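You operate a simulated robot arm through the tools that you are given. There is no shell and no other tool. Be economical: measure what you need, move in short steps, check, and stop when the job is done.

You run a simulated robot arm. Do the job below in one go: nothing can be reset, and whatever is moved stays where it is left.

TASK
Put the yellow cup on the ledge, fold the towel flat and lay it in the steel tray.
Fine: the cup stands on the ledge over the tea table; press the fold down; tray and white cup stay where they are.

Only the result counts: the job must be done as asked and must still hold three seconds after the hand-in. Knocking over, shifting, dropping, spilling or breaking anything else fails it. Flat cloth is picked up by pressing the open fingertips on it (5 to 10 N) and closing them slowly along it; thin cloth reads only 2 to 8 mm in the jaws.

THE ROBOT
A 7-joint arm with a two-finger parallel gripper, fixed in place. Base frame: the origin is at the foot of the arm, x ahead of it, y to its left, z up; the work surface is at about z = 0.82. Lengths are in m, angles in rad, forces in N, time in s.
With the tool pointing down near the work surface it reaches from about 0.46 to 0.92 m from the base axis. Its first joint turns from -2.007 to 2.007 rad. Payload 3.91 kg.
The tool frame sits at the grasp point between the pads (the TCP): z along the fingers, y along the line on which they close. The tips reach 0.03 m beyond it. Largest opening 0.11 m; finger width 0.02, thickness 0.01; the body of the gripper, 0.048 by 0.112 m, starts 0.055 m behind the TCP.
Orientation is that of the tool frame in the base frame, as a unit quaternion [x, y, z, w]. With the fingers straight down and closing along the base's y, the tool's x points along the base's -x, its y along +y and its z along -z.

THE INTERFACE
- The arm moves only by the tool apply_moves. Its argument "rows" is a list of rows, each an object (a shift or turn left out is 0, a gripper value left out holds the last) with "claw": the gripper command, from -1 (shut) to 1 (fully open), values between in proportion; "xyz": the shift along the tool's x, y, z in m, a list of three; "turn": the turn, a rotation vector about the tool's x, y, z in degrees, a list of three. In form: [{"claw": claw, "xyz": [x, y, z], "turn": [rx, ry, rz]}, ...]. A call has 1 to 10 rows; each row is the pose to reach, as a shift and turn from the pose commanded when the call began, along the tool's axes at that moment. Rows are played at 5 a second. More than 0.05 m and 0.15 rad between two rows, or a gripper value outside its range, and nothing of the call is played. Where a pose cannot be reached the arm comes as near as it can. A force on the tool above 40 N (or 10 N above the force at the start of the call, whichever is more), or a blocked arm, ends the call early, and 0.2 s more pass. The fingers move at their own pace (about 0.153 m/s each) and stop on an object; they squeeze with about 28 N. The grip force told is the motor's: it shows also when the fingers shut on nothing. Time passes only in rows, and 0.2 s behind the last, so rows that repeat a pose let the fingers close. The reply holds the time, the measured pose of the TCP, the force on the tool along the base axes, the opening and the grip force, in the units named above and with some noise.
- Cameras (640 x 400 px; columns grow to the right, rows downward): "scene" is fixed at [0.3989, -0.4936, 1.5597]; the picture's right is [0.89, -0.45, 0.00], its down [-0.18, -0.36, -0.91] and it looks along [0.41, 0.82, -0.41] (base axes); focal length 258 px, centre (320, 200). "wrist" rides on the gripper at [-0.036, 0, -0.057] in the tool frame; the picture's right is [0.00, -1.00, 0.00], its down [0.97, 0.00, -0.24] and it looks along [0.24, 0.00, 0.97] (tool axes); focal length 218 px, centre (320, 200). There is no depth. A picture from a camera that has moved, and an enlarged one, comes with that camera's place and axes in the base frame and with its lens. The place of the scene camera against the robot may be out by one fixed shift of up to 0.012 m in any direction.
- capture(camera): a new picture of that camera. It takes no simulated time.
- move_column(by): slides the trunk up (or, below 0, down) by that many m; the arm rides with it, the base frame stays. It gives what a move gives, with no picture.
- close_up(camera, box): a new picture of the part [left, top, right, bottom] of that camera's present view, enlarged. It takes no simulated time.
- sign_off(): hands the job in; it is judged then, once.

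Work in short steps. Places have to be worked out from the pictures, the camera data and where the tool is seen: move nearer, look again, correct. Check each grasp and each placing, and mend what went wrong. You have 120 turns and 84 pictures in all, those below and enlarged ones among them. Open the gripper and draw the arm clear of the work before you hand the job in, unless the task says otherwise; then end with one line.

The tools are called after "Request:" by a JSON object that holds its "fn" and its "kwargs". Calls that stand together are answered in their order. apply_moves: Moves the arm, as the interface text tells. Its arguments: {"type":"object","properties":{"rows":{"type":"array","items":{"type":"object","properties":{"claw":{"type":"number"},"xyz":{"type":"array","items":{"type":"number"}},"turn":{"type":"array","items":{"type":"number"}}}}}},"required":["rows"]} The other tools are called the same way: move_column (by) slides the trunk up or down; capture (camera) takes a picture; close_up (camera, box) takes an enlarged picture of a part of a camera's view; sign_off () hands the job in.

At the start:

```text
time_s: 0.0
tool_pos: [0.4603, 0.1384, 1.5047]
ee_rot: [0.0, 1.0, 0.0, 0.0]
contact_force: [0.1, 0.7, -0.2]
grip_width: 0.1098
grasp_force: 0.0
trunk travel left (down, up): [-0.75, 0.24]
```

scene: 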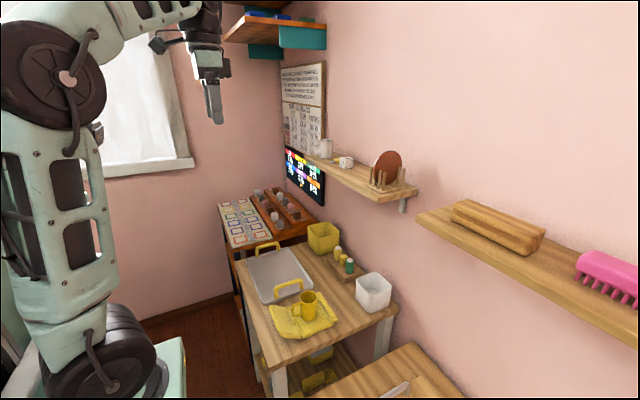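
wrist: 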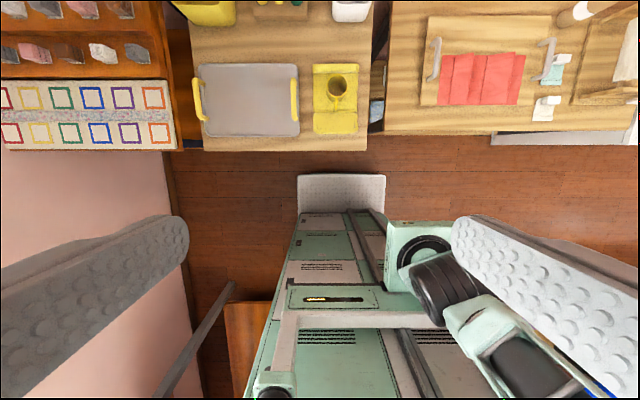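

I'll start with enlarged views of the table and the ledges to work out what is what.

Request:
{"fn": "close_up", "kwargs": {"camera": "scene", "box": [220, 220, 420, 345]}}

Request:
{"fn": "close_up", "kwargs": {"camera": "scene", "box": [270, 110, 430, 210]}}

Request:
{"fn": "close_up", "kwargs": {"camera": "wrist", "box": [180, 0, 400, 138]}}

```text
3.20 times, centred on (320, 282) of scene
camera zoom: at [0.3989, -0.4936, 1.5597], right [0.89, -0.45, 0.0], down [-0.18, -0.36, -0.91], along [0.41, 0.82, -0.41], focal length 826 px, centre (320, -64)
```

zoom: 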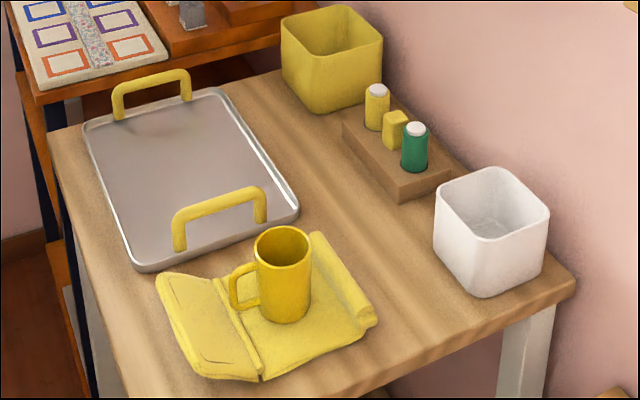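

```text
4.00 times, centred on (350, 160) of scene
camera zoom: at [0.3989, -0.4936, 1.5597], right [0.89, -0.45, 0.0], down [-0.18, -0.36, -0.91], along [0.41, 0.82, -0.41], focal length 1033 px, centre (200, 360)
```

zoom: 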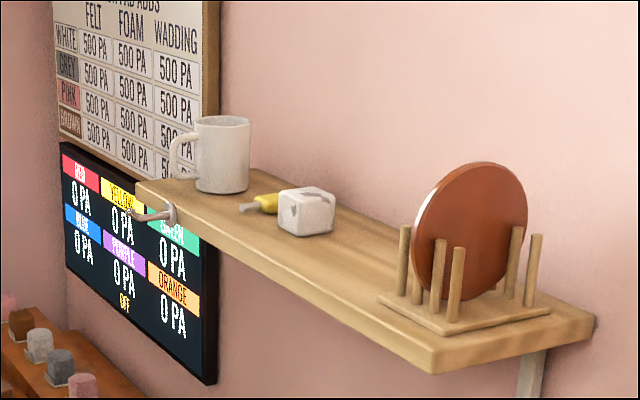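

```text
2.90 times, centred on (290, 69) of wrist
camera zoom: at [0.4965, 0.1397, 1.5608], right [0.0, -1.0, 0.0], down [-0.97, 0.0, 0.24], along [-0.24, 0.0, -0.97], focal length 633 px, centre (407, 580)
```

zoom: 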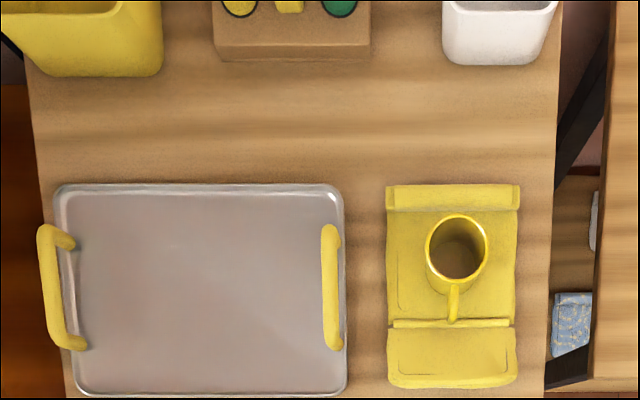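

The yellow mug stands on a half-folded yellow towel, with its handle toward the robot. The ledge with the white mug is above this table. I'll tilt the wrist camera forward to locate that ledge.

Request:
{"fn": "apply_moves", "kwargs": {"rows": [{"claw": 1, "turn": [0, -8, 0]}, {"turn": [0, -16, 0]}, {"turn": [0, -24, 0]}, {"turn": [0, -32, 0]}, {"turn": [0, -40, 0]}, {"turn": [0, -48, 0]}, {"turn": [0, -48, 0]}]}}

Request:
{"fn": "capture", "kwargs": {"camera": "wrist"}}

```text
time_s: 1.6
tool_pos: [0.4642, 0.1416, 1.5009]
ee_rot: [0.0, 0.914, -0.001, 0.405]
contact_force: [-0.5, 0.6, -0.1]
grip_width: 0.1099
grasp_force: 0.0
trunk travel left (down, up): [-0.75, 0.24]
```

```text
78 pictures are left
camera wrist: at [0.4465, 0.142, 1.5665], right [0.0, -1.0, 0.0], down [-0.83, 0.0, -0.56], along [0.56, 0.0, -0.83], focal length 218 px, centre (320, 200)
```

wrist: 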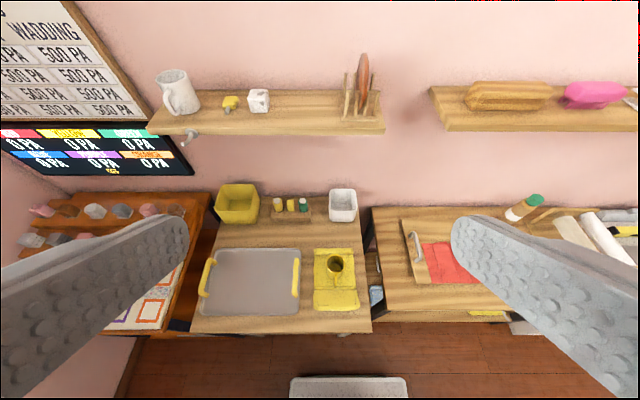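

Triangulating the two views puts the ledge top at z≈1.284, spanning x 0.825–0.95, with a free gap at y≈0.10–0.25. The cup rim is at about (0.651, 0.095, 0.935). I'll level the tool and move above the cup.

Request:
{"fn": "apply_moves", "kwargs": {"rows": [{"claw": 1, "turn": [0, 8, 0]}, {"turn": [0, 16, 0]}, {"turn": [0, 24, 0]}, {"turn": [0, 32, 0]}, {"turn": [0, 40, 0]}, {"turn": [0, 48, 0]}, {"turn": [0, 48, 0]}]}}

Request:
{"fn": "apply_moves", "kwargs": {"rows": [{"xyz": [-0.045, -0.01, 0.01]}, {"xyz": [-0.09, -0.02, 0.03]}, {"xyz": [-0.13, -0.03, 0.06]}, {"xyz": [-0.16, -0.04, 0.09]}, {"xyz": [-0.185, -0.045, 0.13]}, {"xyz": [-0.187, -0.045, 0.17]}, {"xyz": [-0.187, -0.045, 0.21]}, {"xyz": [-0.187, -0.045, 0.25]}, {"xyz": [-0.187, -0.045, 0.29]}, {"xyz": [-0.187, -0.045, 0.33]}]}}

Request:
{"fn": "capture", "kwargs": {"camera": "wrist"}}

```text
time_s: 3.2
tool_pos: [0.4612, 0.1396, 1.5053]
ee_rot: [0.001, 1.0, -0.001, 0.0]
contact_force: [2.1, 0.2, 0.0]
grip_width: 0.1101
grasp_force: 0.1
trunk travel left (down, up): [-0.75, 0.24]
```

```text
refused: row 2 steps farther than a row can; nothing moved
```

```text
77 pictures are left
camera wrist: at [0.4963, 0.14, 1.5611], right [0.0, -1.0, 0.0], down [-0.97, 0.0, 0.24], along [-0.24, 0.0, -0.97], focal length 218 px, centre (320, 200)
```

wrist: 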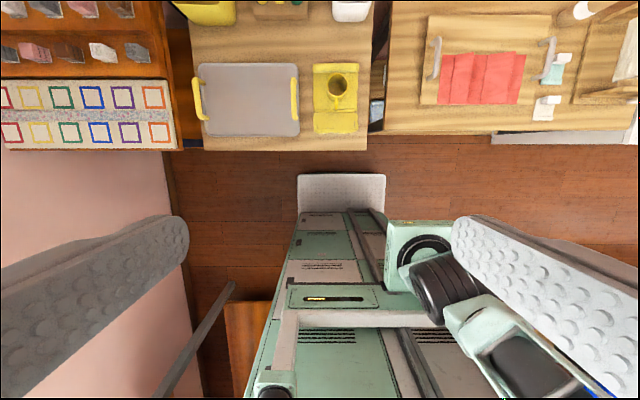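

The tool is level again, but the long move was refused because its steps were too big. I'll repeat it with smaller steps.

Request:
{"fn": "apply_moves", "kwargs": {"rows": [{"xyz": [-0.03, -0.01, 0.02]}, {"xyz": [-0.06, -0.02, 0.04]}, {"xyz": [-0.09, -0.03, 0.06]}, {"xyz": [-0.12, -0.04, 0.09]}, {"xyz": [-0.15, -0.045, 0.12]}, {"xyz": [-0.18, -0.045, 0.15]}, {"xyz": [-0.189, -0.045, 0.195]}, {"xyz": [-0.189, -0.045, 0.24]}, {"xyz": [-0.189, -0.045, 0.285]}, {"xyz": [-0.189, -0.045, 0.33]}]}}

Request:
{"fn": "capture", "kwargs": {"camera": "wrist"}}

```text
time_s: 5.4
tool_pos: [0.6493, 0.0951, 1.174]
ee_rot: [0.0, 1.0, 0.0, 0.0]
contact_force: [0.2, -0.6, 0.0]
grip_width: 0.1102
grasp_force: 0.1
trunk travel left (down, up): [-0.75, 0.24]
```

```text
76 pictures are left
camera wrist: at [0.6845, 0.0955, 1.2309], right [0.0, -1.0, 0.0], down [-0.97, 0.0, 0.24], along [-0.24, 0.0, -0.97], focal length 218 px, centre (320, 200)
```

wrist: 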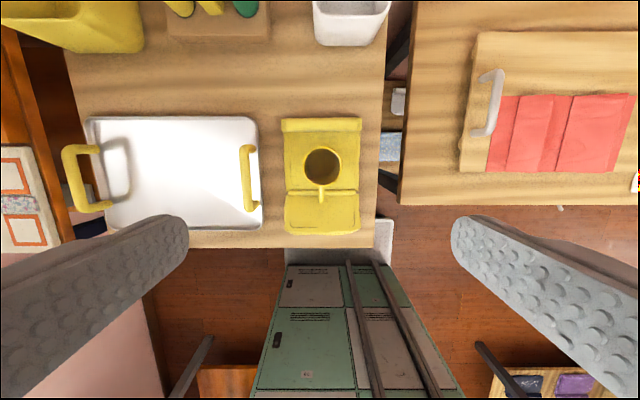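

The cup reads as centred near (0.66, 0.093). I'll come down to just above it and look again.

Request:
{"fn": "apply_moves", "kwargs": {"rows": [{"xyz": [-0.004, 0, 0.04]}, {"xyz": [-0.008, 0, 0.08]}, {"xyz": [-0.008, 0, 0.12]}, {"xyz": [-0.008, 0, 0.15]}, {"xyz": [-0.008, 0, 0.17]}, {"xyz": [-0.008, 0, 0.17]}]}}

Request:
{"fn": "capture", "kwargs": {"camera": "wrist"}}

Request:
{"fn": "close_up", "kwargs": {"camera": "scene", "box": [220, 220, 420, 345]}}

```text
time_s: 6.8
tool_pos: [0.6572, 0.0949, 1.0046]
ee_rot: [0.0, 1.0, 0.001, 0.0]
contact_force: [0.0, -0.2, -0.3]
grip_width: 0.1099
grasp_force: 0.0
trunk travel left (down, up): [-0.75, 0.24]
```

```text
75 pictures are left
camera wrist: at [0.6938, 0.0946, 1.0618], right [0.0, -1.0, 0.0], down [-0.97, 0.0, 0.24], along [-0.24, 0.0, -0.97], focal length 218 px, centre (320, 200)
```

wrist: 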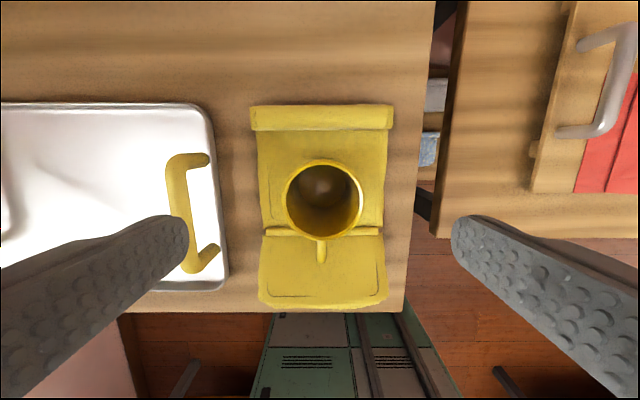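

```text
3.20 times, centred on (320, 282) of scene
camera zoom: at [0.3989, -0.4936, 1.5597], right [0.89, -0.45, 0.0], down [-0.18, -0.36, -0.91], along [0.41, 0.82, -0.41], focal length 826 px, centre (320, -64)
```

zoom: 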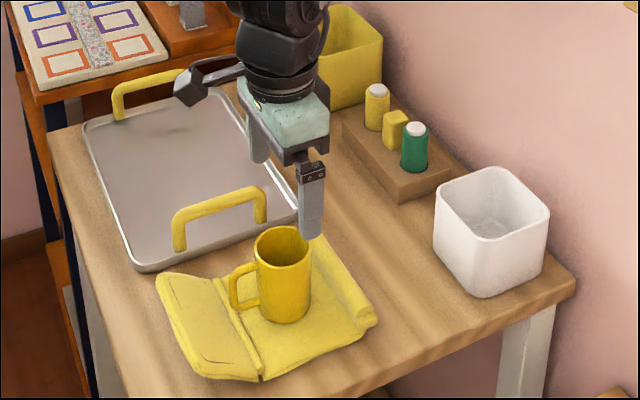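

Combining the views, the cup is at about (0.657, 0.092) with its rim near z 0.91. The fingers will straddle it clear of the tray, so I'll descend to TCP z≈0.878.

Request:
{"fn": "apply_moves", "kwargs": {"rows": [{"xyz": [0, -0.003, 0.03]}, {"xyz": [0, -0.003, 0.06]}, {"xyz": [0, -0.003, 0.09]}, {"xyz": [0, -0.003, 0.11]}, {"xyz": [0, -0.003, 0.127]}, {"xyz": [0, -0.003, 0.127]}]}}

Request:
{"fn": "capture", "kwargs": {"camera": "wrist"}}

Request:
{"fn": "close_up", "kwargs": {"camera": "scene", "box": [250, 240, 370, 315]}}

```text
time_s: 8.2
tool_pos: [0.6582, 0.0899, 0.877]
ee_rot: [0.001, 1.0, 0.0, 0.001]
contact_force: [-0.9, 0.3, -1.3]
grip_width: 0.11
grasp_force: 0.0
trunk travel left (down, up): [-0.75, 0.24]
```

```text
73 pictures are left
camera wrist: at [0.693, 0.0914, 0.9337], right [0.0, -1.0, 0.0], down [-0.97, 0.0, 0.24], along [-0.24, 0.0, -0.97], focal length 218 px, centre (320, 200)
```

wrist: 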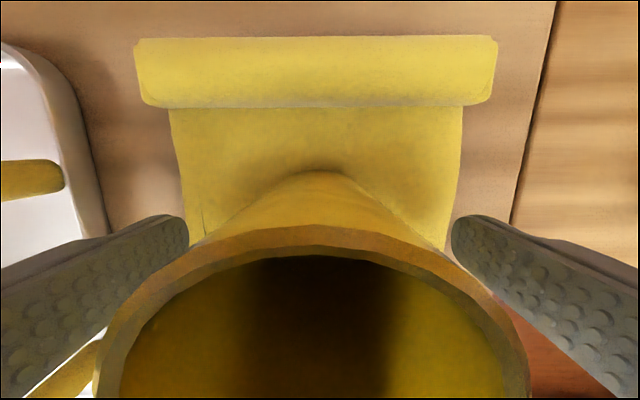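

```text
5.33 times, centred on (310, 278) of scene
camera zoom: at [0.3989, -0.4936, 1.5597], right [0.89, -0.45, 0.0], down [-0.18, -0.36, -0.91], along [0.41, 0.82, -0.41], focal length 1377 px, centre (373, -213)
```

zoom: 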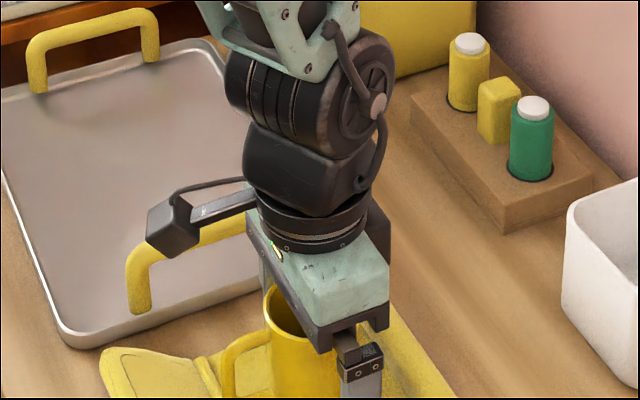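

The cup is centred between the fingers and the gripper body clears the rim, so I'll close on it gently.

Request:
{"fn": "apply_moves", "kwargs": {"rows": [{"claw": 0.4}, {"claw": 0.15}, {"claw": 0.0}, {"claw": -0.2}, {"claw": -0.5}, {"claw": -1}, {"claw": -1}, {"claw": -1}]}}

```text
time_s: 10.0
tool_pos: [0.6574, 0.0917, 0.8772]
ee_rot: [0.0, 1.0, 0.0, -0.001]
contact_force: [1.1, 0.9, 1.3]
grip_width: 0.0591
grasp_force: 27.5
trunk travel left (down, up): [-0.75, 0.24]
```

The jaws hold the cup at 0.059 m. I'll lift straight up and check.

Request:
{"fn": "apply_moves", "kwargs": {"rows": [{"xyz": [0, 0, -0.02]}, {"xyz": [0, 0, -0.05]}, {"xyz": [0, 0, -0.09]}, {"xyz": [0, 0, -0.13]}, {"xyz": [0, 0, -0.17]}, {"xyz": [0, 0, -0.21]}]}}

Request:
{"fn": "capture", "kwargs": {"camera": "scene"}}

Request:
{"fn": "capture", "kwargs": {"camera": "wrist"}}

```text
time_s: 11.4
tool_pos: [0.6577, 0.0932, 1.0874]
ee_rot: [0.0, 1.0, 0.001, -0.001]
contact_force: [0.6, 0.4, -1.7]
grip_width: 0.0592
grasp_force: 27.9
trunk travel left (down, up): [-0.75, 0.24]
```

```text
71 pictures are left
```

scene: 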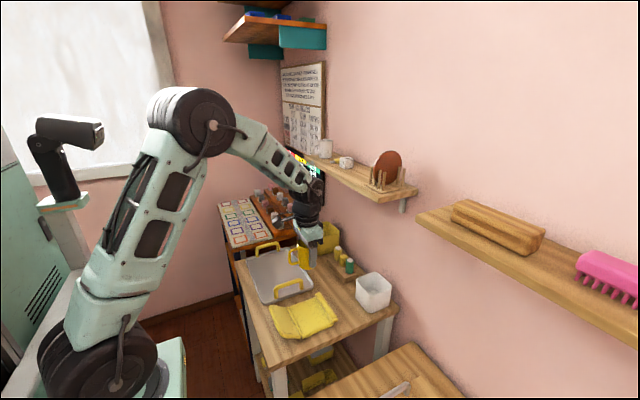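

```text
70 pictures are left
camera wrist: at [0.693, 0.0937, 1.1441], right [0.0, -1.0, 0.0], down [-0.97, 0.0, 0.24], along [-0.24, 0.0, -0.97], focal length 218 px, centre (320, 200)
```

wrist: 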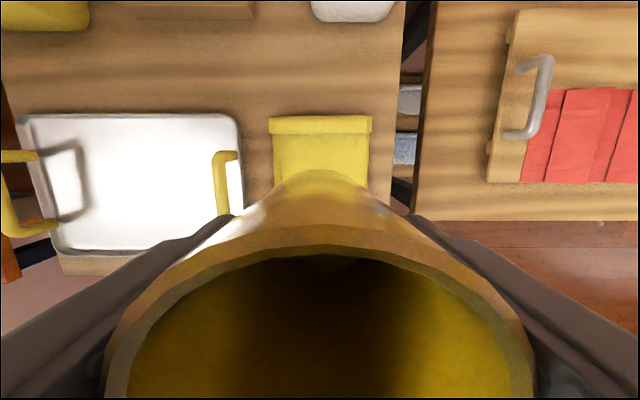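

The cup is held and the towel stayed down. I'll raise the trunk to get height for the ledge.

Request:
{"fn": "move_column", "kwargs": {"by": 0.24}}

Request:
{"fn": "apply_moves", "kwargs": {"rows": [{"xyz": [0, 0.02, -0.03]}, {"xyz": [0, 0.04, -0.06]}, {"xyz": [0, 0.06, -0.09]}, {"xyz": [0, 0.08, -0.11]}, {"xyz": [0, 0.08, -0.13]}, {"xyz": [0, 0.08, -0.13]}]}}

Request:
{"fn": "capture", "kwargs": {"camera": "wrist"}}

Request:
{"fn": "capture", "kwargs": {"camera": "scene"}}

```text
time_s: 13.9
tool_pos: [0.6573, 0.0946, 1.3267]
ee_rot: [-0.001, 1.0, 0.0, 0.0]
contact_force: [-0.6, 0.0, -2.3]
grip_width: 0.0592
grasp_force: 28.0
trunk travel left (down, up): [-0.99, 0.0]
```

```text
time_s: 15.3
tool_pos: [0.6581, 0.1739, 1.4569]
ee_rot: [0.0, 1.0, 0.0, 0.0]
contact_force: [-0.2, -0.4, -2.5]
grip_width: 0.0592
grasp_force: 28.3
trunk travel left (down, up): [-0.99, 0.0]
```

```text
69 pictures are left
camera wrist: at [0.6931, 0.174, 1.5126], right [0.0, -1.0, 0.0], down [-0.97, 0.0, 0.24], along [-0.24, 0.0, -0.97], focal length 218 px, centre (320, 200)
```

wrist: 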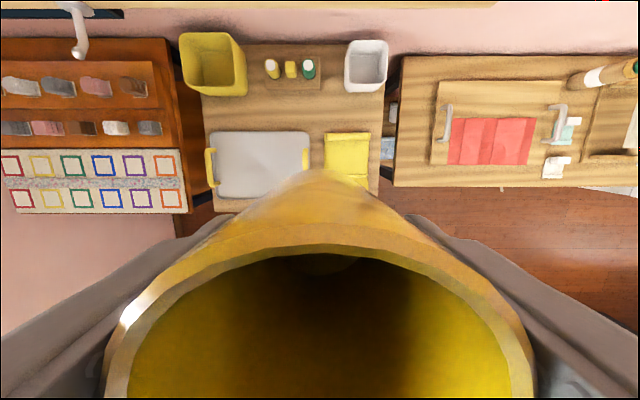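

```text
68 pictures are left
```

scene: 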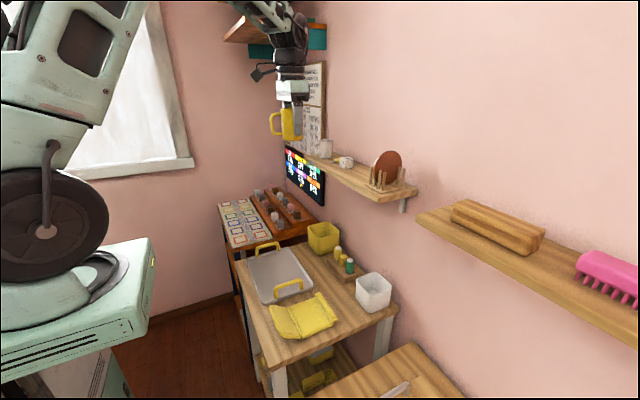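

The ledge's front edge shows at the top of the wrist view, which fits x≈0.82. I'll move forward at this height and look again.

Request:
{"fn": "apply_moves", "kwargs": {"rows": [{"xyz": [-0.03, 0, 0]}, {"xyz": [-0.06, 0, 0]}, {"xyz": [-0.09, 0, 0]}, {"xyz": [-0.12, 0, 0]}, {"xyz": [-0.14, 0, 0]}, {"xyz": [-0.14, 0, 0]}]}}

Request:
{"fn": "capture", "kwargs": {"camera": "wrist"}}

Request:
{"fn": "close_up", "kwargs": {"camera": "scene", "box": [250, 70, 442, 190]}}

```text
time_s: 16.7
tool_pos: [0.798, 0.1721, 1.456]
ee_rot: [0.001, 1.0, 0.0, 0.0]
contact_force: [0.0, -0.9, -1.2]
grip_width: 0.0592
grasp_force: 27.6
trunk travel left (down, up): [-0.99, 0.0]
```

```text
67 pictures are left
camera wrist: at [0.8341, 0.1726, 1.5121], right [0.0, -1.0, 0.0], down [-0.97, 0.0, 0.24], along [-0.24, 0.0, -0.97], focal length 218 px, centre (320, 200)
```

wrist: 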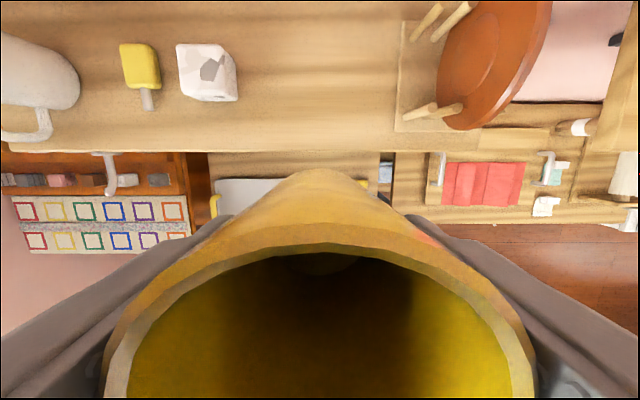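

```text
3.33 times, centred on (346, 130) of scene
camera zoom: at [0.3989, -0.4936, 1.5597], right [0.89, -0.45, 0.0], down [-0.18, -0.36, -0.91], along [0.41, 0.82, -0.41], focal length 861 px, centre (233, 433)
```

zoom: 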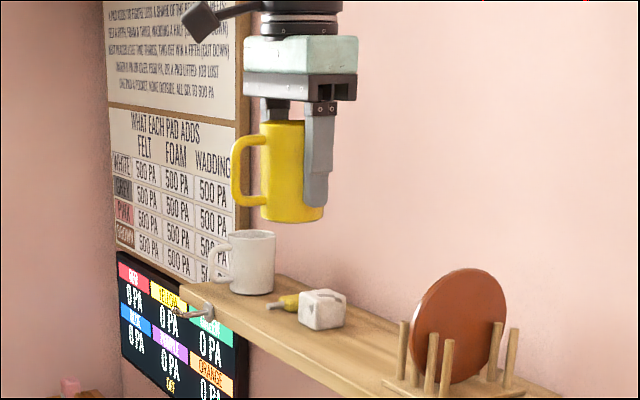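

The ledge front is at x≈0.83 and the free gap runs y≈0.098–0.248, so y=0.173 is centred. I'll move to x≈0.872 and descend to about 2 cm above the ledge.

Request:
{"fn": "apply_moves", "kwargs": {"rows": [{"xyz": [-0.03, 0, 0]}, {"xyz": [-0.06, 0, 0]}, {"xyz": [-0.074, 0.001, 0]}, {"xyz": [-0.074, 0.001, 0.03]}, {"xyz": [-0.074, 0.001, 0.06]}, {"xyz": [-0.074, 0.001, 0.085]}, {"xyz": [-0.074, 0.001, 0.1]}, {"xyz": [-0.074, 0.001, 0.1]}]}}

Request:
{"fn": "capture", "kwargs": {"camera": "wrist"}}

Request:
{"fn": "close_up", "kwargs": {"camera": "scene", "box": [280, 100, 440, 200]}}

```text
time_s: 18.5
tool_pos: [0.8659, 0.1721, 1.3555]
ee_rot: [0.0, 1.0, 0.0, 0.0]
contact_force: [-0.1, -0.3, -1.8]
grip_width: 0.0591
grasp_force: 28.2
out of reach, approached as far as the arm can: row 2, 3, 4, 5, 6, 7, 8
trunk travel left (down, up): [-0.99, 0.0]
```

```text
65 pictures are left
camera wrist: at [0.9014, 0.173, 1.412], right [0.0, -1.0, 0.0], down [-0.97, 0.0, 0.24], along [-0.24, 0.0, -0.97], focal length 218 px, centre (320, 200)
```

wrist: 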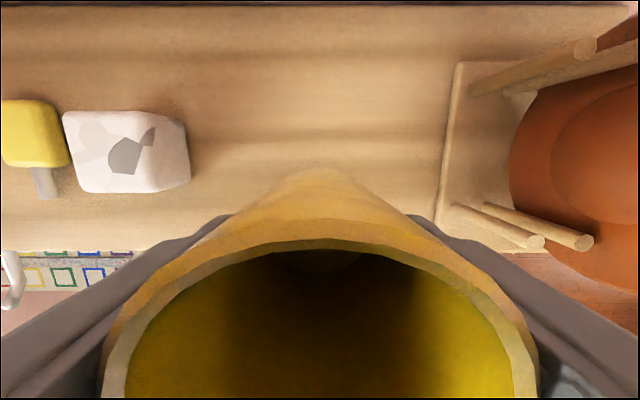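

```text
4.00 times, centred on (360, 150) of scene
camera zoom: at [0.3989, -0.4936, 1.5597], right [0.89, -0.45, 0.0], down [-0.18, -0.36, -0.91], along [0.41, 0.82, -0.41], focal length 1033 px, centre (160, 400)
```

zoom: 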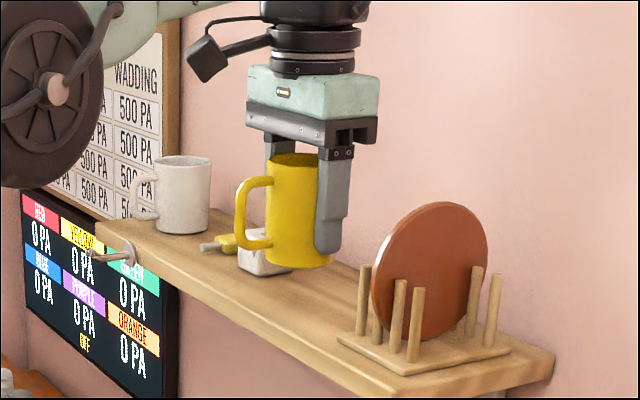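

Reach stopped at x≈0.866. Lowering should give a little more, so I'll ease down while pushing slightly further in and watch the force.

Request:
{"fn": "apply_moves", "kwargs": {"rows": [{"xyz": [-0.003, 0, 0.007]}, {"xyz": [-0.006, 0, 0.012]}, {"xyz": [-0.008, 0, 0.016]}, {"xyz": [-0.008, 0, 0.016]}]}}

Request:
{"fn": "close_up", "kwargs": {"camera": "scene", "box": [310, 125, 406, 185]}}

```text
time_s: 19.5
tool_pos: [0.8693, 0.1709, 1.3443]
ee_rot: [0.0, 1.0, 0.0, -0.001]
contact_force: [0.0, 0.5, -1.3]
grip_width: 0.059
grasp_force: 27.7
out of reach, approached as far as the arm can: row 2, 3, 4
trunk travel left (down, up): [-0.99, 0.0]
```

```text
6.67 times, centred on (358, 155) of scene
camera zoom: at [0.3989, -0.4936, 1.5597], right [0.89, -0.45, 0.0], down [-0.18, -0.36, -0.91], along [0.41, 0.82, -0.41], focal length 1721 px, centre (67, 500)
```

zoom: 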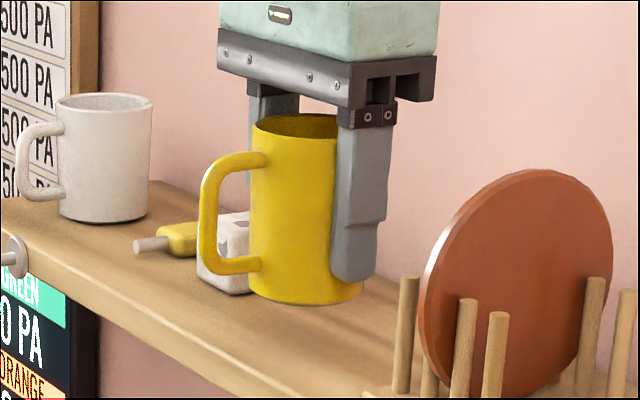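

The cup is still a little above the ledge. I'll keep lowering in small steps.

Request:
{"fn": "apply_moves", "kwargs": {"rows": [{"xyz": [-0.003, 0, 0.004]}, {"xyz": [-0.003, 0, 0.008]}, {"xyz": [-0.003, 0, 0.012]}, {"xyz": [-0.003, 0, 0.012]}]}}

Request:
{"fn": "close_up", "kwargs": {"camera": "scene", "box": [310, 125, 406, 185]}}

```text
time_s: 20.5
tool_pos: [0.872, 0.1711, 1.3314]
ee_rot: [0.0, 1.0, 0.0, 0.0]
contact_force: [0.8, 0.2, -1.2]
grip_width: 0.059
grasp_force: 28.1
trunk travel left (down, up): [-0.99, 0.0]
```

```text
6.67 times, centred on (358, 155) of scene
camera zoom: at [0.3989, -0.4936, 1.5597], right [0.89, -0.45, 0.0], down [-0.18, -0.36, -0.91], along [0.41, 0.82, -0.41], focal length 1721 px, centre (67, 500)
```

zoom: 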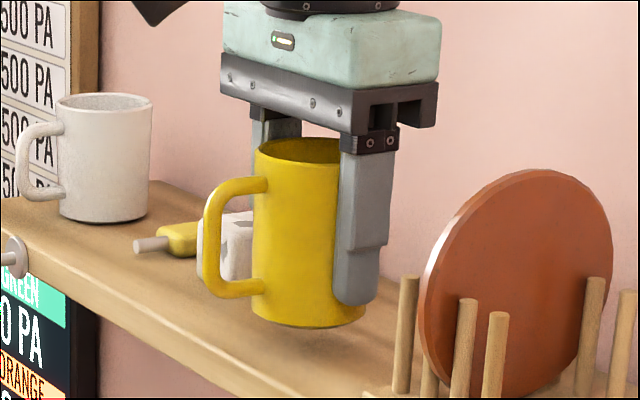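

No contact yet. I'll continue in 2–3 mm steps, still nudging inward.

Request:
{"fn": "apply_moves", "kwargs": {"rows": [{"xyz": [-0.003, 0, 0.003]}, {"xyz": [-0.003, 0, 0.005]}, {"xyz": [-0.003, 0, 0.007]}, {"xyz": [-0.003, 0, 0.007]}]}}

Request:
{"fn": "close_up", "kwargs": {"camera": "scene", "box": [310, 125, 406, 185]}}

```text
time_s: 21.5
tool_pos: [0.8743, 0.1703, 1.3246]
ee_rot: [0.001, 1.0, 0.001, 0.001]
contact_force: [-0.3, 0.2, -1.0]
grip_width: 0.059
grasp_force: 28.1
trunk travel left (down, up): [-0.99, 0.0]
```

```text
6.67 times, centred on (358, 155) of scene
camera zoom: at [0.3989, -0.4936, 1.5597], right [0.89, -0.45, 0.0], down [-0.18, -0.36, -0.91], along [0.41, 0.82, -0.41], focal length 1721 px, centre (67, 500)
```

zoom: 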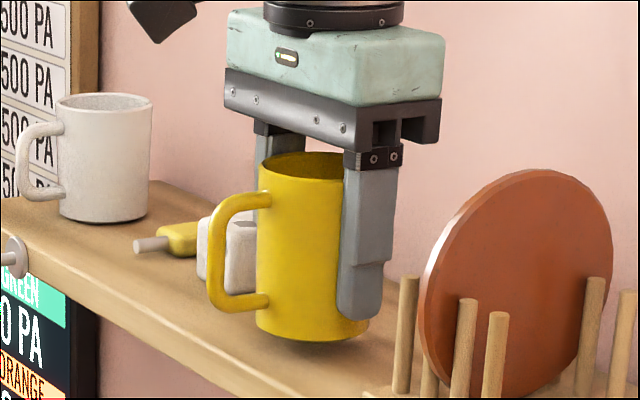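

The contact shadow is closing in, so I'll go down in 1 mm steps until the force rises.

Request:
{"fn": "apply_moves", "kwargs": {"rows": [{"xyz": [-0.002, 0, 0.0015]}, {"xyz": [-0.002, 0, 0.003]}, {"xyz": [-0.002, 0, 0.0045]}, {"xyz": [-0.002, 0, 0.0045]}]}}

Request:
{"fn": "close_up", "kwargs": {"camera": "scene", "box": [330, 150, 394, 190]}}

```text
time_s: 22.5
tool_pos: [0.8732, 0.1692, 1.3213]
ee_rot: [0.0, 1.0, 0.0, 0.0]
contact_force: [-0.5, 0.4, -1.0]
grip_width: 0.0592
grasp_force: 27.7
out of reach, approached as far as the arm can: row 1, 3
trunk travel left (down, up): [-0.99, 0.0]
```

```text
10.00 times, centred on (362, 170) of scene
camera zoom: at [0.3989, -0.4936, 1.5597], right [0.89, -0.45, 0.0], down [-0.18, -0.36, -0.91], along [0.41, 0.82, -0.41], focal length 2582 px, centre (-100, 500)
```

zoom: 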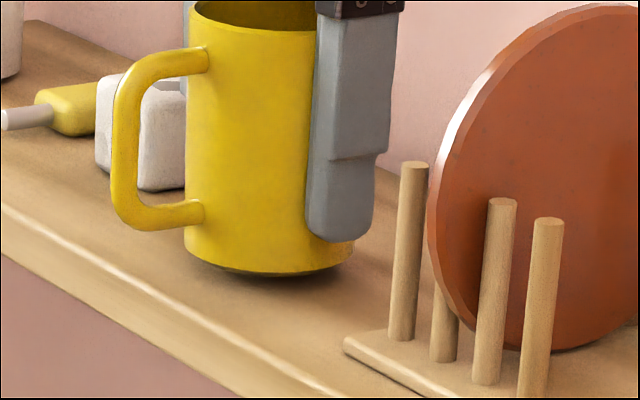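

Request:
{"fn": "apply_moves", "kwargs": {"rows": [{"xyz": [0, 0, 0.001]}, {"xyz": [0, 0, 0.002]}, {"xyz": [0, 0, 0.003]}, {"xyz": [0, 0, 0.003]}]}}

Request:
{"fn": "close_up", "kwargs": {"camera": "scene", "box": [330, 150, 394, 190]}}

```text
time_s: 23.5
tool_pos: [0.8748, 0.1711, 1.3183]
ee_rot: [0.0, 1.0, -0.001, 0.0]
contact_force: [-0.3, 0.8, -1.1]
grip_width: 0.059
grasp_force: 28.5
trunk travel left (down, up): [-0.99, 0.0]
```

```text
10.00 times, centred on (362, 170) of scene
camera zoom: at [0.3989, -0.4936, 1.5597], right [0.89, -0.45, 0.0], down [-0.18, -0.36, -0.91], along [0.41, 0.82, -0.41], focal length 2582 px, centre (-100, 500)
```

zoom: 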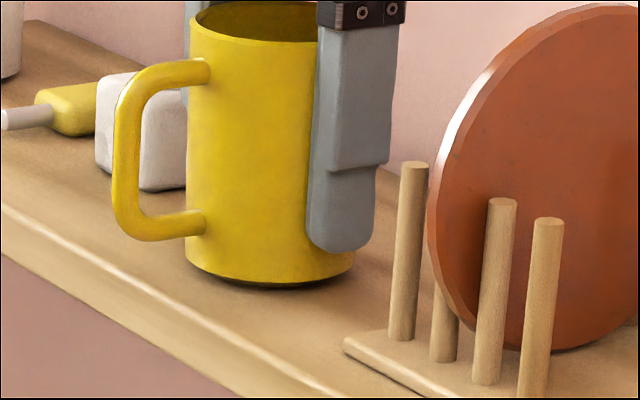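

Almost down. I'll make one more small descent in 1 mm steps.

Request:
{"fn": "apply_moves", "kwargs": {"rows": [{"xyz": [0, 0, 0.001]}, {"xyz": [0, 0, 0.002]}, {"xyz": [0, 0, 0.002]}]}}

Request:
{"fn": "close_up", "kwargs": {"camera": "scene", "box": [330, 150, 394, 190]}}

```text
time_s: 24.3
tool_pos: [0.8752, 0.1689, 1.3176]
ee_rot: [0.0, 1.0, 0.0, 0.0]
contact_force: [1.4, -0.4, -1.4]
grip_width: 0.0591
grasp_force: 27.8
trunk travel left (down, up): [-0.99, 0.0]
```

```text
10.00 times, centred on (362, 170) of scene
camera zoom: at [0.3989, -0.4936, 1.5597], right [0.89, -0.45, 0.0], down [-0.18, -0.36, -0.91], along [0.41, 0.82, -0.41], focal length 2582 px, centre (-100, 500)
```

zoom: 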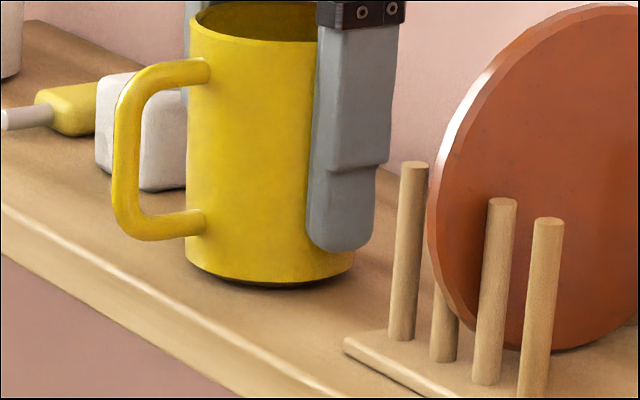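

Request:
{"fn": "apply_moves", "kwargs": {"rows": [{"xyz": [0, 0, 0.001]}, {"xyz": [0, 0, 0.002]}, {"xyz": [0, 0, 0.002]}]}}

```text
time_s: 25.1
tool_pos: [0.8751, 0.1699, 1.3145]
ee_rot: [0.0, 1.0, 0.002, 0.001]
contact_force: [0.7, -0.9, 10.0]
grip_width: 0.0591
grasp_force: 27.8
trunk travel left (down, up): [-0.99, 0.0]
```

The upward force shows the cup is seated on the ledge. I'll back off 1 mm, open part way, and check.

Request:
{"fn": "apply_moves", "kwargs": {"rows": [{"xyz": [0, 0, -0.001], "claw": -1}, {"xyz": [0, 0, -0.001], "claw": 0.2}, {"xyz": [0, 0, -0.001], "claw": 0.45}, {"xyz": [0, 0, -0.001], "claw": 0.45}]}}

Request:
{"fn": "close_up", "kwargs": {"camera": "scene", "box": [310, 125, 406, 185]}}

Request:
{"fn": "capture", "kwargs": {"camera": "wrist"}}

```text
time_s: 26.1
tool_pos: [0.8756, 0.1715, 1.3138]
ee_rot: [-0.001, 1.0, 0.0, 0.0]
contact_force: [-0.3, -0.2, -0.7]
grip_width: 0.0797
grasp_force: 0.0
trunk travel left (down, up): [-0.99, 0.0]
```

```text
6.67 times, centred on (358, 155) of scene
camera zoom: at [0.3989, -0.4936, 1.5597], right [0.89, -0.45, 0.0], down [-0.18, -0.36, -0.91], along [0.41, 0.82, -0.41], focal length 1721 px, centre (67, 500)
```

zoom: 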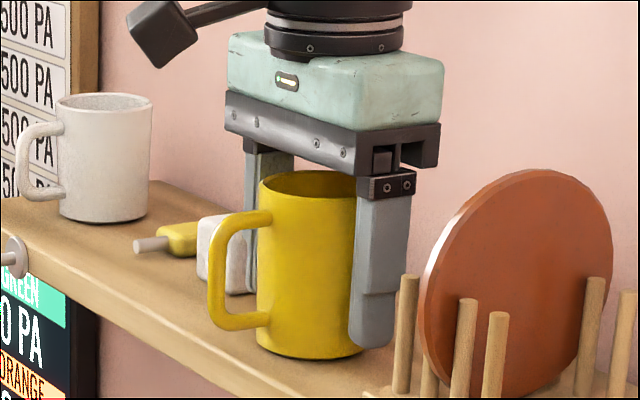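

```text
56 pictures are left
camera wrist: at [0.9106, 0.1711, 1.3698], right [0.0, -1.0, 0.0], down [-0.97, 0.0, 0.24], along [-0.24, 0.0, -0.97], focal length 218 px, centre (320, 200)
```

wrist: 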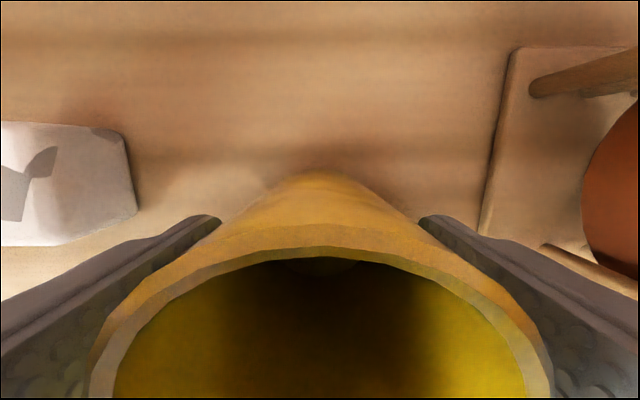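

The cup stands on the ledge and the fingers are free. I'll rise straight up, backing off slightly to stay within reach.

Request:
{"fn": "apply_moves", "kwargs": {"rows": [{"xyz": [0.0, 0, -0.015]}, {"xyz": [0.003, 0, -0.03]}, {"xyz": [0.006, 0, -0.05]}, {"xyz": [0.01, 0, -0.08]}, {"xyz": [0.02, 0, -0.11]}, {"xyz": [0.05, 0, -0.13]}, {"xyz": [0.09, 0, -0.14]}, {"xyz": [0.13, 0, -0.14]}, {"xyz": [0.17, 0, -0.14]}, {"xyz": [0.21, 0, -0.14]}]}}

Request:
{"fn": "close_up", "kwargs": {"camera": "scene", "box": [280, 110, 424, 200]}}

```text
time_s: 28.3
tool_pos: [0.6668, 0.1704, 1.4562]
ee_rot: [0.0, 1.0, 0.001, 0.0]
contact_force: [0.4, -0.2, 0.6]
grip_width: 0.0798
grasp_force: 0.1
out of reach, approached as far as the arm can: row 1, 2, 3, 4, 5
trunk travel left (down, up): [-0.99, 0.0]
```

```text
4.44 times, centred on (352, 155) of scene
camera zoom: at [0.3989, -0.4936, 1.5597], right [0.89, -0.45, 0.0], down [-0.18, -0.36, -0.91], along [0.41, 0.82, -0.41], focal length 1148 px, centre (178, 400)
```

zoom: 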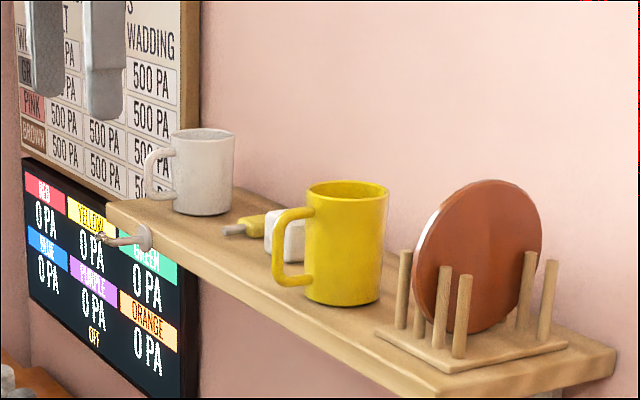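

The cup is standing well back from the edge and the neighbours are untouched. Now the towel: I'll lower the trunk and move above it.

Request:
{"fn": "move_column", "kwargs": {"by": -0.24}}

Request:
{"fn": "apply_moves", "kwargs": {"rows": [{"xyz": [0.01, -0.02, 0.04]}, {"xyz": [0.02, -0.04, 0.08]}, {"xyz": [0.03, -0.06, 0.12]}, {"xyz": [0.035, -0.08, 0.16]}, {"xyz": [0.035, -0.08, 0.19]}, {"xyz": [0.035, -0.08, 0.19]}]}}

Request:
{"fn": "capture", "kwargs": {"camera": "wrist"}}

Request:
{"fn": "close_up", "kwargs": {"camera": "scene", "box": [230, 230, 374, 350]}}

```text
time_s: 30.8
tool_pos: [0.666, 0.1705, 1.2137]
ee_rot: [0.0, 1.0, 0.0, 0.0]
contact_force: [-0.1, 0.3, 0.4]
grip_width: 0.0798
grasp_force: 0.0
trunk travel left (down, up): [-0.75, 0.24]
```

```text
time_s: 32.2
tool_pos: [0.6308, 0.0889, 1.0233]
ee_rot: [0.001, 1.0, 0.0, 0.001]
contact_force: [0.3, 0.6, 0.1]
grip_width: 0.0797
grasp_force: 0.1
trunk travel left (down, up): [-0.75, 0.24]
```

```text
54 pictures are left
camera wrist: at [0.6666, 0.0902, 1.0804], right [0.0, -1.0, 0.0], down [-0.97, 0.0, 0.24], along [-0.24, 0.0, -0.97], focal length 218 px, centre (320, 200)
```

wrist: 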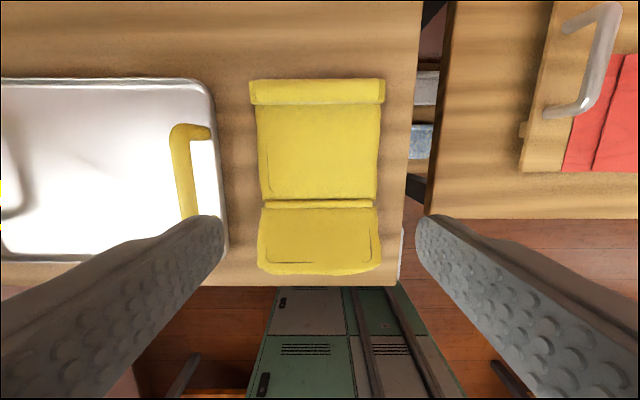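

```text
3.33 times, centred on (302, 290) of scene
camera zoom: at [0.3989, -0.4936, 1.5597], right [0.89, -0.45, 0.0], down [-0.18, -0.36, -0.91], along [0.41, 0.82, -0.41], focal length 861 px, centre (380, -100)
```

zoom: 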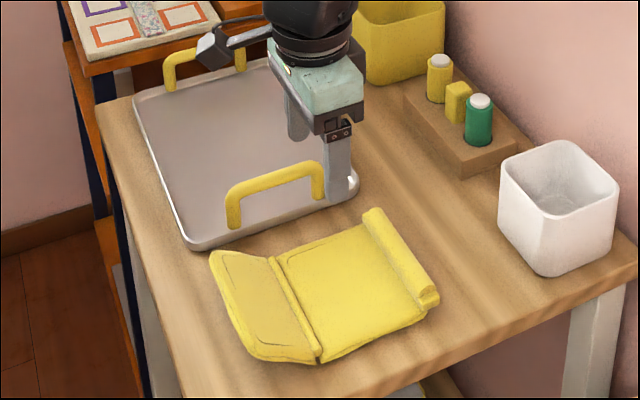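

The near panel is tilted up with its edge at about z≈0.86, and there is a raised strip along the far edge. I'll zoom in on both before planning the fold.

Request:
{"fn": "close_up", "kwargs": {"camera": "scene", "box": [260, 285, 345, 345]}}

Request:
{"fn": "close_up", "kwargs": {"camera": "wrist", "box": [200, 60, 440, 210]}}

```text
6.67 times, centred on (302, 315) of scene
camera zoom: at [0.3989, -0.4936, 1.5597], right [0.89, -0.45, 0.0], down [-0.18, -0.36, -0.91], along [0.41, 0.82, -0.41], focal length 1721 px, centre (437, -567)
```

zoom: 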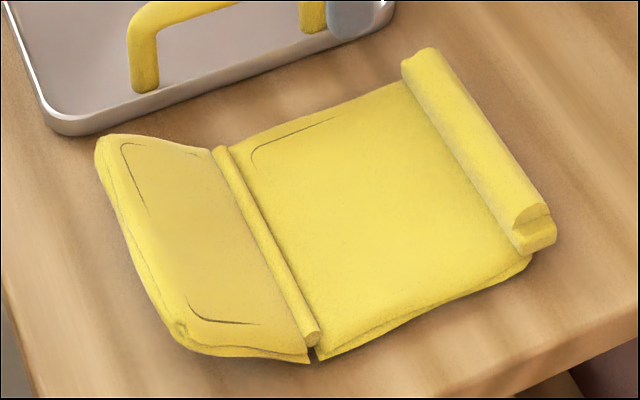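

```text
2.67 times, centred on (320, 135) of wrist
camera zoom: at [0.6666, 0.0902, 1.0804], right [0.0, -1.0, 0.0], down [-0.97, 0.0, 0.24], along [-0.24, 0.0, -0.97], focal length 582 px, centre (320, 373)
```

zoom: 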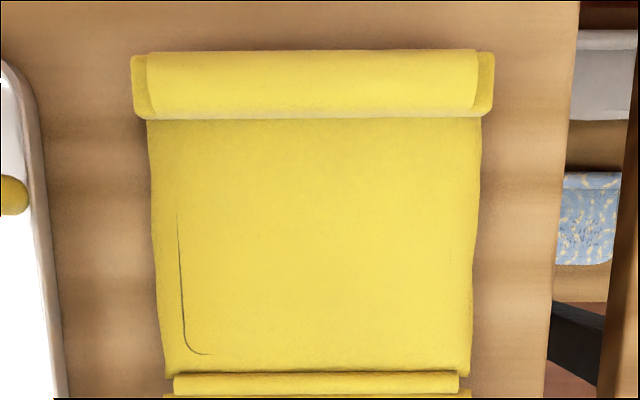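

The near panel is a hinged flap: hinge at x≈0.598, raised edge at about x≈0.53, z≈0.86. I'll tilt the fingers forward so the tips can slip under that edge and swing it over. First I'll back off and tilt at a safe height.

Request:
{"fn": "apply_moves", "kwargs": {"rows": [{"claw": 0.45, "xyz": [0.03, 0, 0], "turn": [0, -7.5, 0]}, {"xyz": [0.06, 0, 0], "turn": [0, -15, 0]}, {"xyz": [0.09, 0, 0], "turn": [0, -22.5, 0]}, {"xyz": [0.12, 0, 0], "turn": [0, -30, 0]}, {"xyz": [0.15, 0, 0], "turn": [0, -37.5, 0]}, {"xyz": [0.16, 0, 0.02], "turn": [0, -45, 0]}, {"xyz": [0.16, 0, 0.05], "turn": [0, -45, 0]}, {"xyz": [0.16, 0, 0.05], "turn": [0, -45, 0]}]}}

Request:
{"fn": "capture", "kwargs": {"camera": "wrist"}}

Request:
{"fn": "capture", "kwargs": {"camera": "scene"}}

```text
time_s: 33.5
tool_pos: [0.5683, -0.0007, 1.0316]
ee_rot: [0.204, 0.923, -0.037, 0.324]
contact_force: [-5.3, 6.2, -1.8]
grip_width: 0.0799
grasp_force: 0.1
out of reach, approached as far as the arm can: row 5, 6
trunk travel left (down, up): [-0.75, 0.24]
stopped in row 6: the arm was blocked; the commanded pose is now the measured one
```

```text
50 pictures are left
camera wrist: at [0.5598, -0.0002, 1.0978], right [-0.4, -0.91, -0.07], down [-0.83, 0.39, -0.41], along [0.4, -0.11, -0.91], focal length 218 px, centre (320, 200)
```

wrist: 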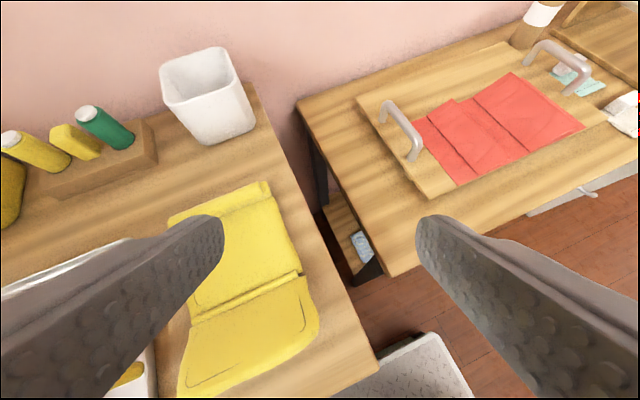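

```text
49 pictures are left
```

scene: 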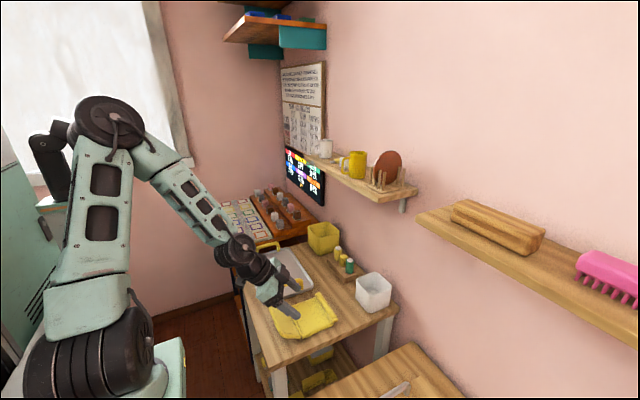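

The arm hit a joint limit in that tilt. I'll go back to level higher up, then lower the trunk so the arm has room to tilt near the table.

Request:
{"fn": "apply_moves", "kwargs": {"rows": [{"xyz": [-0.0053, 0.0165, -0.0093], "turn": [-0.72, 6.35, -4.0]}, {"xyz": [-0.0107, 0.033, -0.0185], "turn": [-1.45, 12.7, -8.0]}, {"xyz": [-0.016, 0.0494, -0.0278], "turn": [-2.17, 19.05, -12.0]}, {"xyz": [-0.0213, 0.0658, -0.037], "turn": [-2.9, 25.4, -16.0]}, {"xyz": [-0.0267, 0.0823, -0.0463], "turn": [-3.62, 31.75, -20.0]}, {"xyz": [-0.032, 0.0987, -0.0556], "turn": [-4.35, 38.1, -24.0]}, {"xyz": [-0.032, 0.0987, -0.0556], "turn": [-4.35, 38.1, -24.0]}]}}

```text
time_s: 35.1
tool_pos: [0.5966, 0.0913, 1.0968]
ee_rot: [-0.002, 1.0, -0.008, 0.0]
contact_force: [0.9, -0.7, 0.6]
grip_width: 0.0795
grasp_force: 0.0
trunk travel left (down, up): [-0.75, 0.24]
```

Nearly level. I'll correct the small residual angle and raise the arm to prepare for lowering the trunk.

Request:
{"fn": "apply_moves", "kwargs": {"rows": [{"xyz": [0.005, 0, -0.03], "turn": [-0.9, 0, 0.2]}, {"xyz": [0.01, 0, -0.065], "turn": [-0.9, 0, 0.2]}, {"xyz": [0.015, 0, -0.1], "turn": [-0.9, 0, 0.2]}, {"xyz": [0.02, 0, -0.14], "turn": [-0.9, 0, 0.2]}, {"xyz": [0.03, 0, -0.18], "turn": [-0.9, 0, 0.2]}, {"xyz": [0.045, 0, -0.22], "turn": [-0.9, 0, 0.2]}, {"xyz": [0.06, 0, -0.26], "turn": [-0.9, 0, 0.2]}, {"xyz": [0.08, 0, -0.3], "turn": [-0.9, 0, 0.2]}, {"xyz": [0.1, 0, -0.34], "turn": [-0.9, 0, 0.2]}, {"xyz": [0.12, 0, -0.36], "turn": [-0.9, 0, 0.2]}]}}

Request:
{"fn": "move_column", "kwargs": {"by": -0.4}}

Request:
{"fn": "capture", "kwargs": {"camera": "scene"}}

```text
time_s: 37.3
tool_pos: [0.4773, 0.0971, 1.4552]
ee_rot: [0.001, 1.0, -0.002, 0.0]
contact_force: [0.3, 0.3, -0.5]
grip_width: 0.0798
grasp_force: 0.0
trunk travel left (down, up): [-0.75, 0.24]
```

```text
time_s: 41.1
tool_pos: [0.478, 0.0977, 1.0553]
ee_rot: [0.001, 1.0, -0.001, 0.001]
contact_force: [0.0, -0.4, -0.6]
grip_width: 0.0796
grasp_force: 0.0
trunk travel left (down, up): [-0.35, 0.64]
```

```text
48 pictures are left
```

scene: 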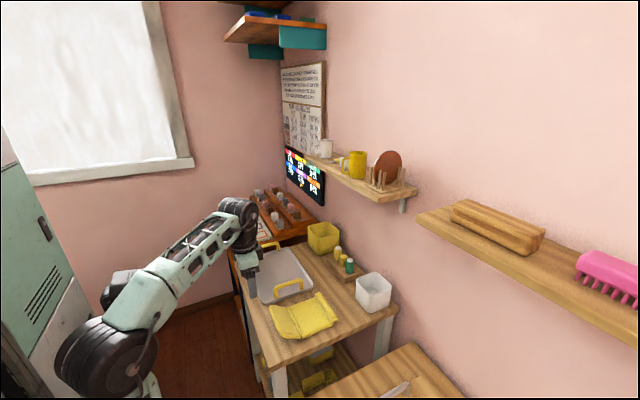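

Trunk lowered and everything is clear. I'll tilt the tool 50° forward here.

Request:
{"fn": "apply_moves", "kwargs": {"rows": [{"xyz": [0, -0.001, 0], "turn": [0, -7.5, 0]}, {"xyz": [0, -0.002, 0], "turn": [0, -15, 0]}, {"xyz": [0, -0.004, 0], "turn": [0, -22.5, 0]}, {"xyz": [0, -0.006, 0], "turn": [0, -30, 0]}, {"xyz": [0, -0.007, 0], "turn": [0, -37.5, 0]}, {"xyz": [0, -0.007, 0], "turn": [0, -45, 0]}, {"xyz": [0, -0.007, 0], "turn": [0, -50, 0]}, {"xyz": [0, -0.007, 0], "turn": [0, -50, 0]}]}}

Request:
{"fn": "capture", "kwargs": {"camera": "wrist"}}

```text
time_s: 42.9
tool_pos: [0.5046, 0.1135, 1.0325]
ee_rot: [0.001, 0.906, -0.002, 0.424]
contact_force: [-0.5, 0.5, -0.4]
grip_width: 0.0797
grasp_force: 0.1
out of reach, approached as far as the arm can: row 5, 6, 7, 8
trunk travel left (down, up): [-0.35, 0.64]
```

```text
47 pictures are left
camera wrist: at [0.4829, 0.113, 1.0963], right [0.0, -1.0, 0.0], down [-0.81, 0.0, -0.59], along [0.59, 0.0, -0.81], focal length 218 px, centre (320, 200)
```

wrist: 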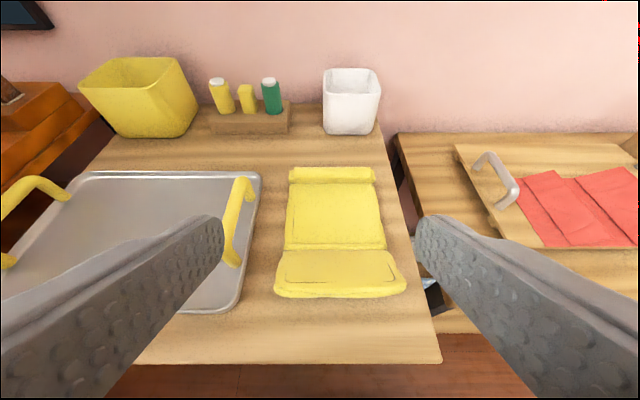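

The tilt works here with the tool at (0.505, 0.113, 1.033). The flap edge measures about x≈0.538, z≈0.85, and the towel centre y≈0.092. I'll lower the trunk 0.13 and correct y.

Request:
{"fn": "move_column", "kwargs": {"by": -0.13}}

Request:
{"fn": "apply_moves", "kwargs": {"rows": [{"xyz": [0, -0.01, 0]}, {"xyz": [0, -0.021, 0]}, {"xyz": [0, -0.021, 0]}]}}

Request:
{"fn": "capture", "kwargs": {"camera": "wrist"}}

Request:
{"fn": "close_up", "kwargs": {"camera": "scene", "box": [230, 250, 358, 350]}}

```text
time_s: 44.5
tool_pos: [0.5039, 0.113, 0.9025]
ee_rot: [0.001, 0.906, -0.002, 0.423]
contact_force: [-0.1, -0.4, 0.8]
grip_width: 0.0798
grasp_force: 0.0
trunk travel left (down, up): [-0.22, 0.77]
```

```text
time_s: 45.3
tool_pos: [0.507, 0.1052, 0.9005]
ee_rot: [0.001, 0.906, -0.002, 0.424]
contact_force: [0.4, -0.1, -0.8]
grip_width: 0.0799
grasp_force: 0.0
out of reach, approached as far as the arm can: row 1, 2, 3
trunk travel left (down, up): [-0.22, 0.77]
```

```text
46 pictures are left
camera wrist: at [0.4857, 0.1065, 0.964], right [0.0, -1.0, 0.0], down [-0.81, 0.0, -0.59], along [0.59, 0.0, -0.81], focal length 218 px, centre (320, 200)
```

wrist: 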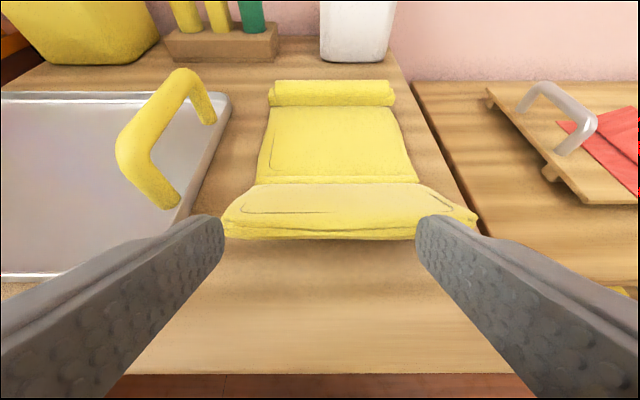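

```text
4.00 times, centred on (294, 300) of scene
camera zoom: at [0.3989, -0.4936, 1.5597], right [0.89, -0.45, 0.0], down [-0.18, -0.36, -0.91], along [0.41, 0.82, -0.41], focal length 1033 px, centre (424, -200)
```

zoom: 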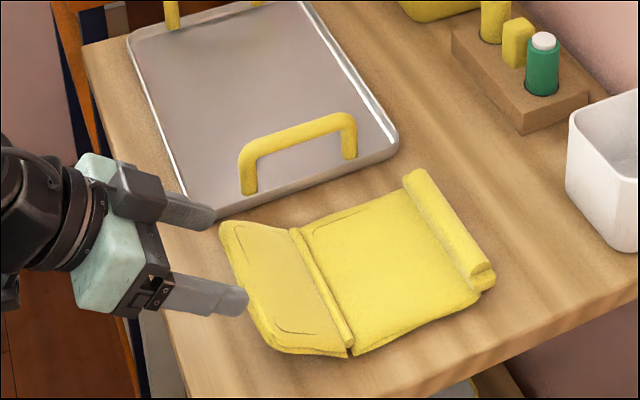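

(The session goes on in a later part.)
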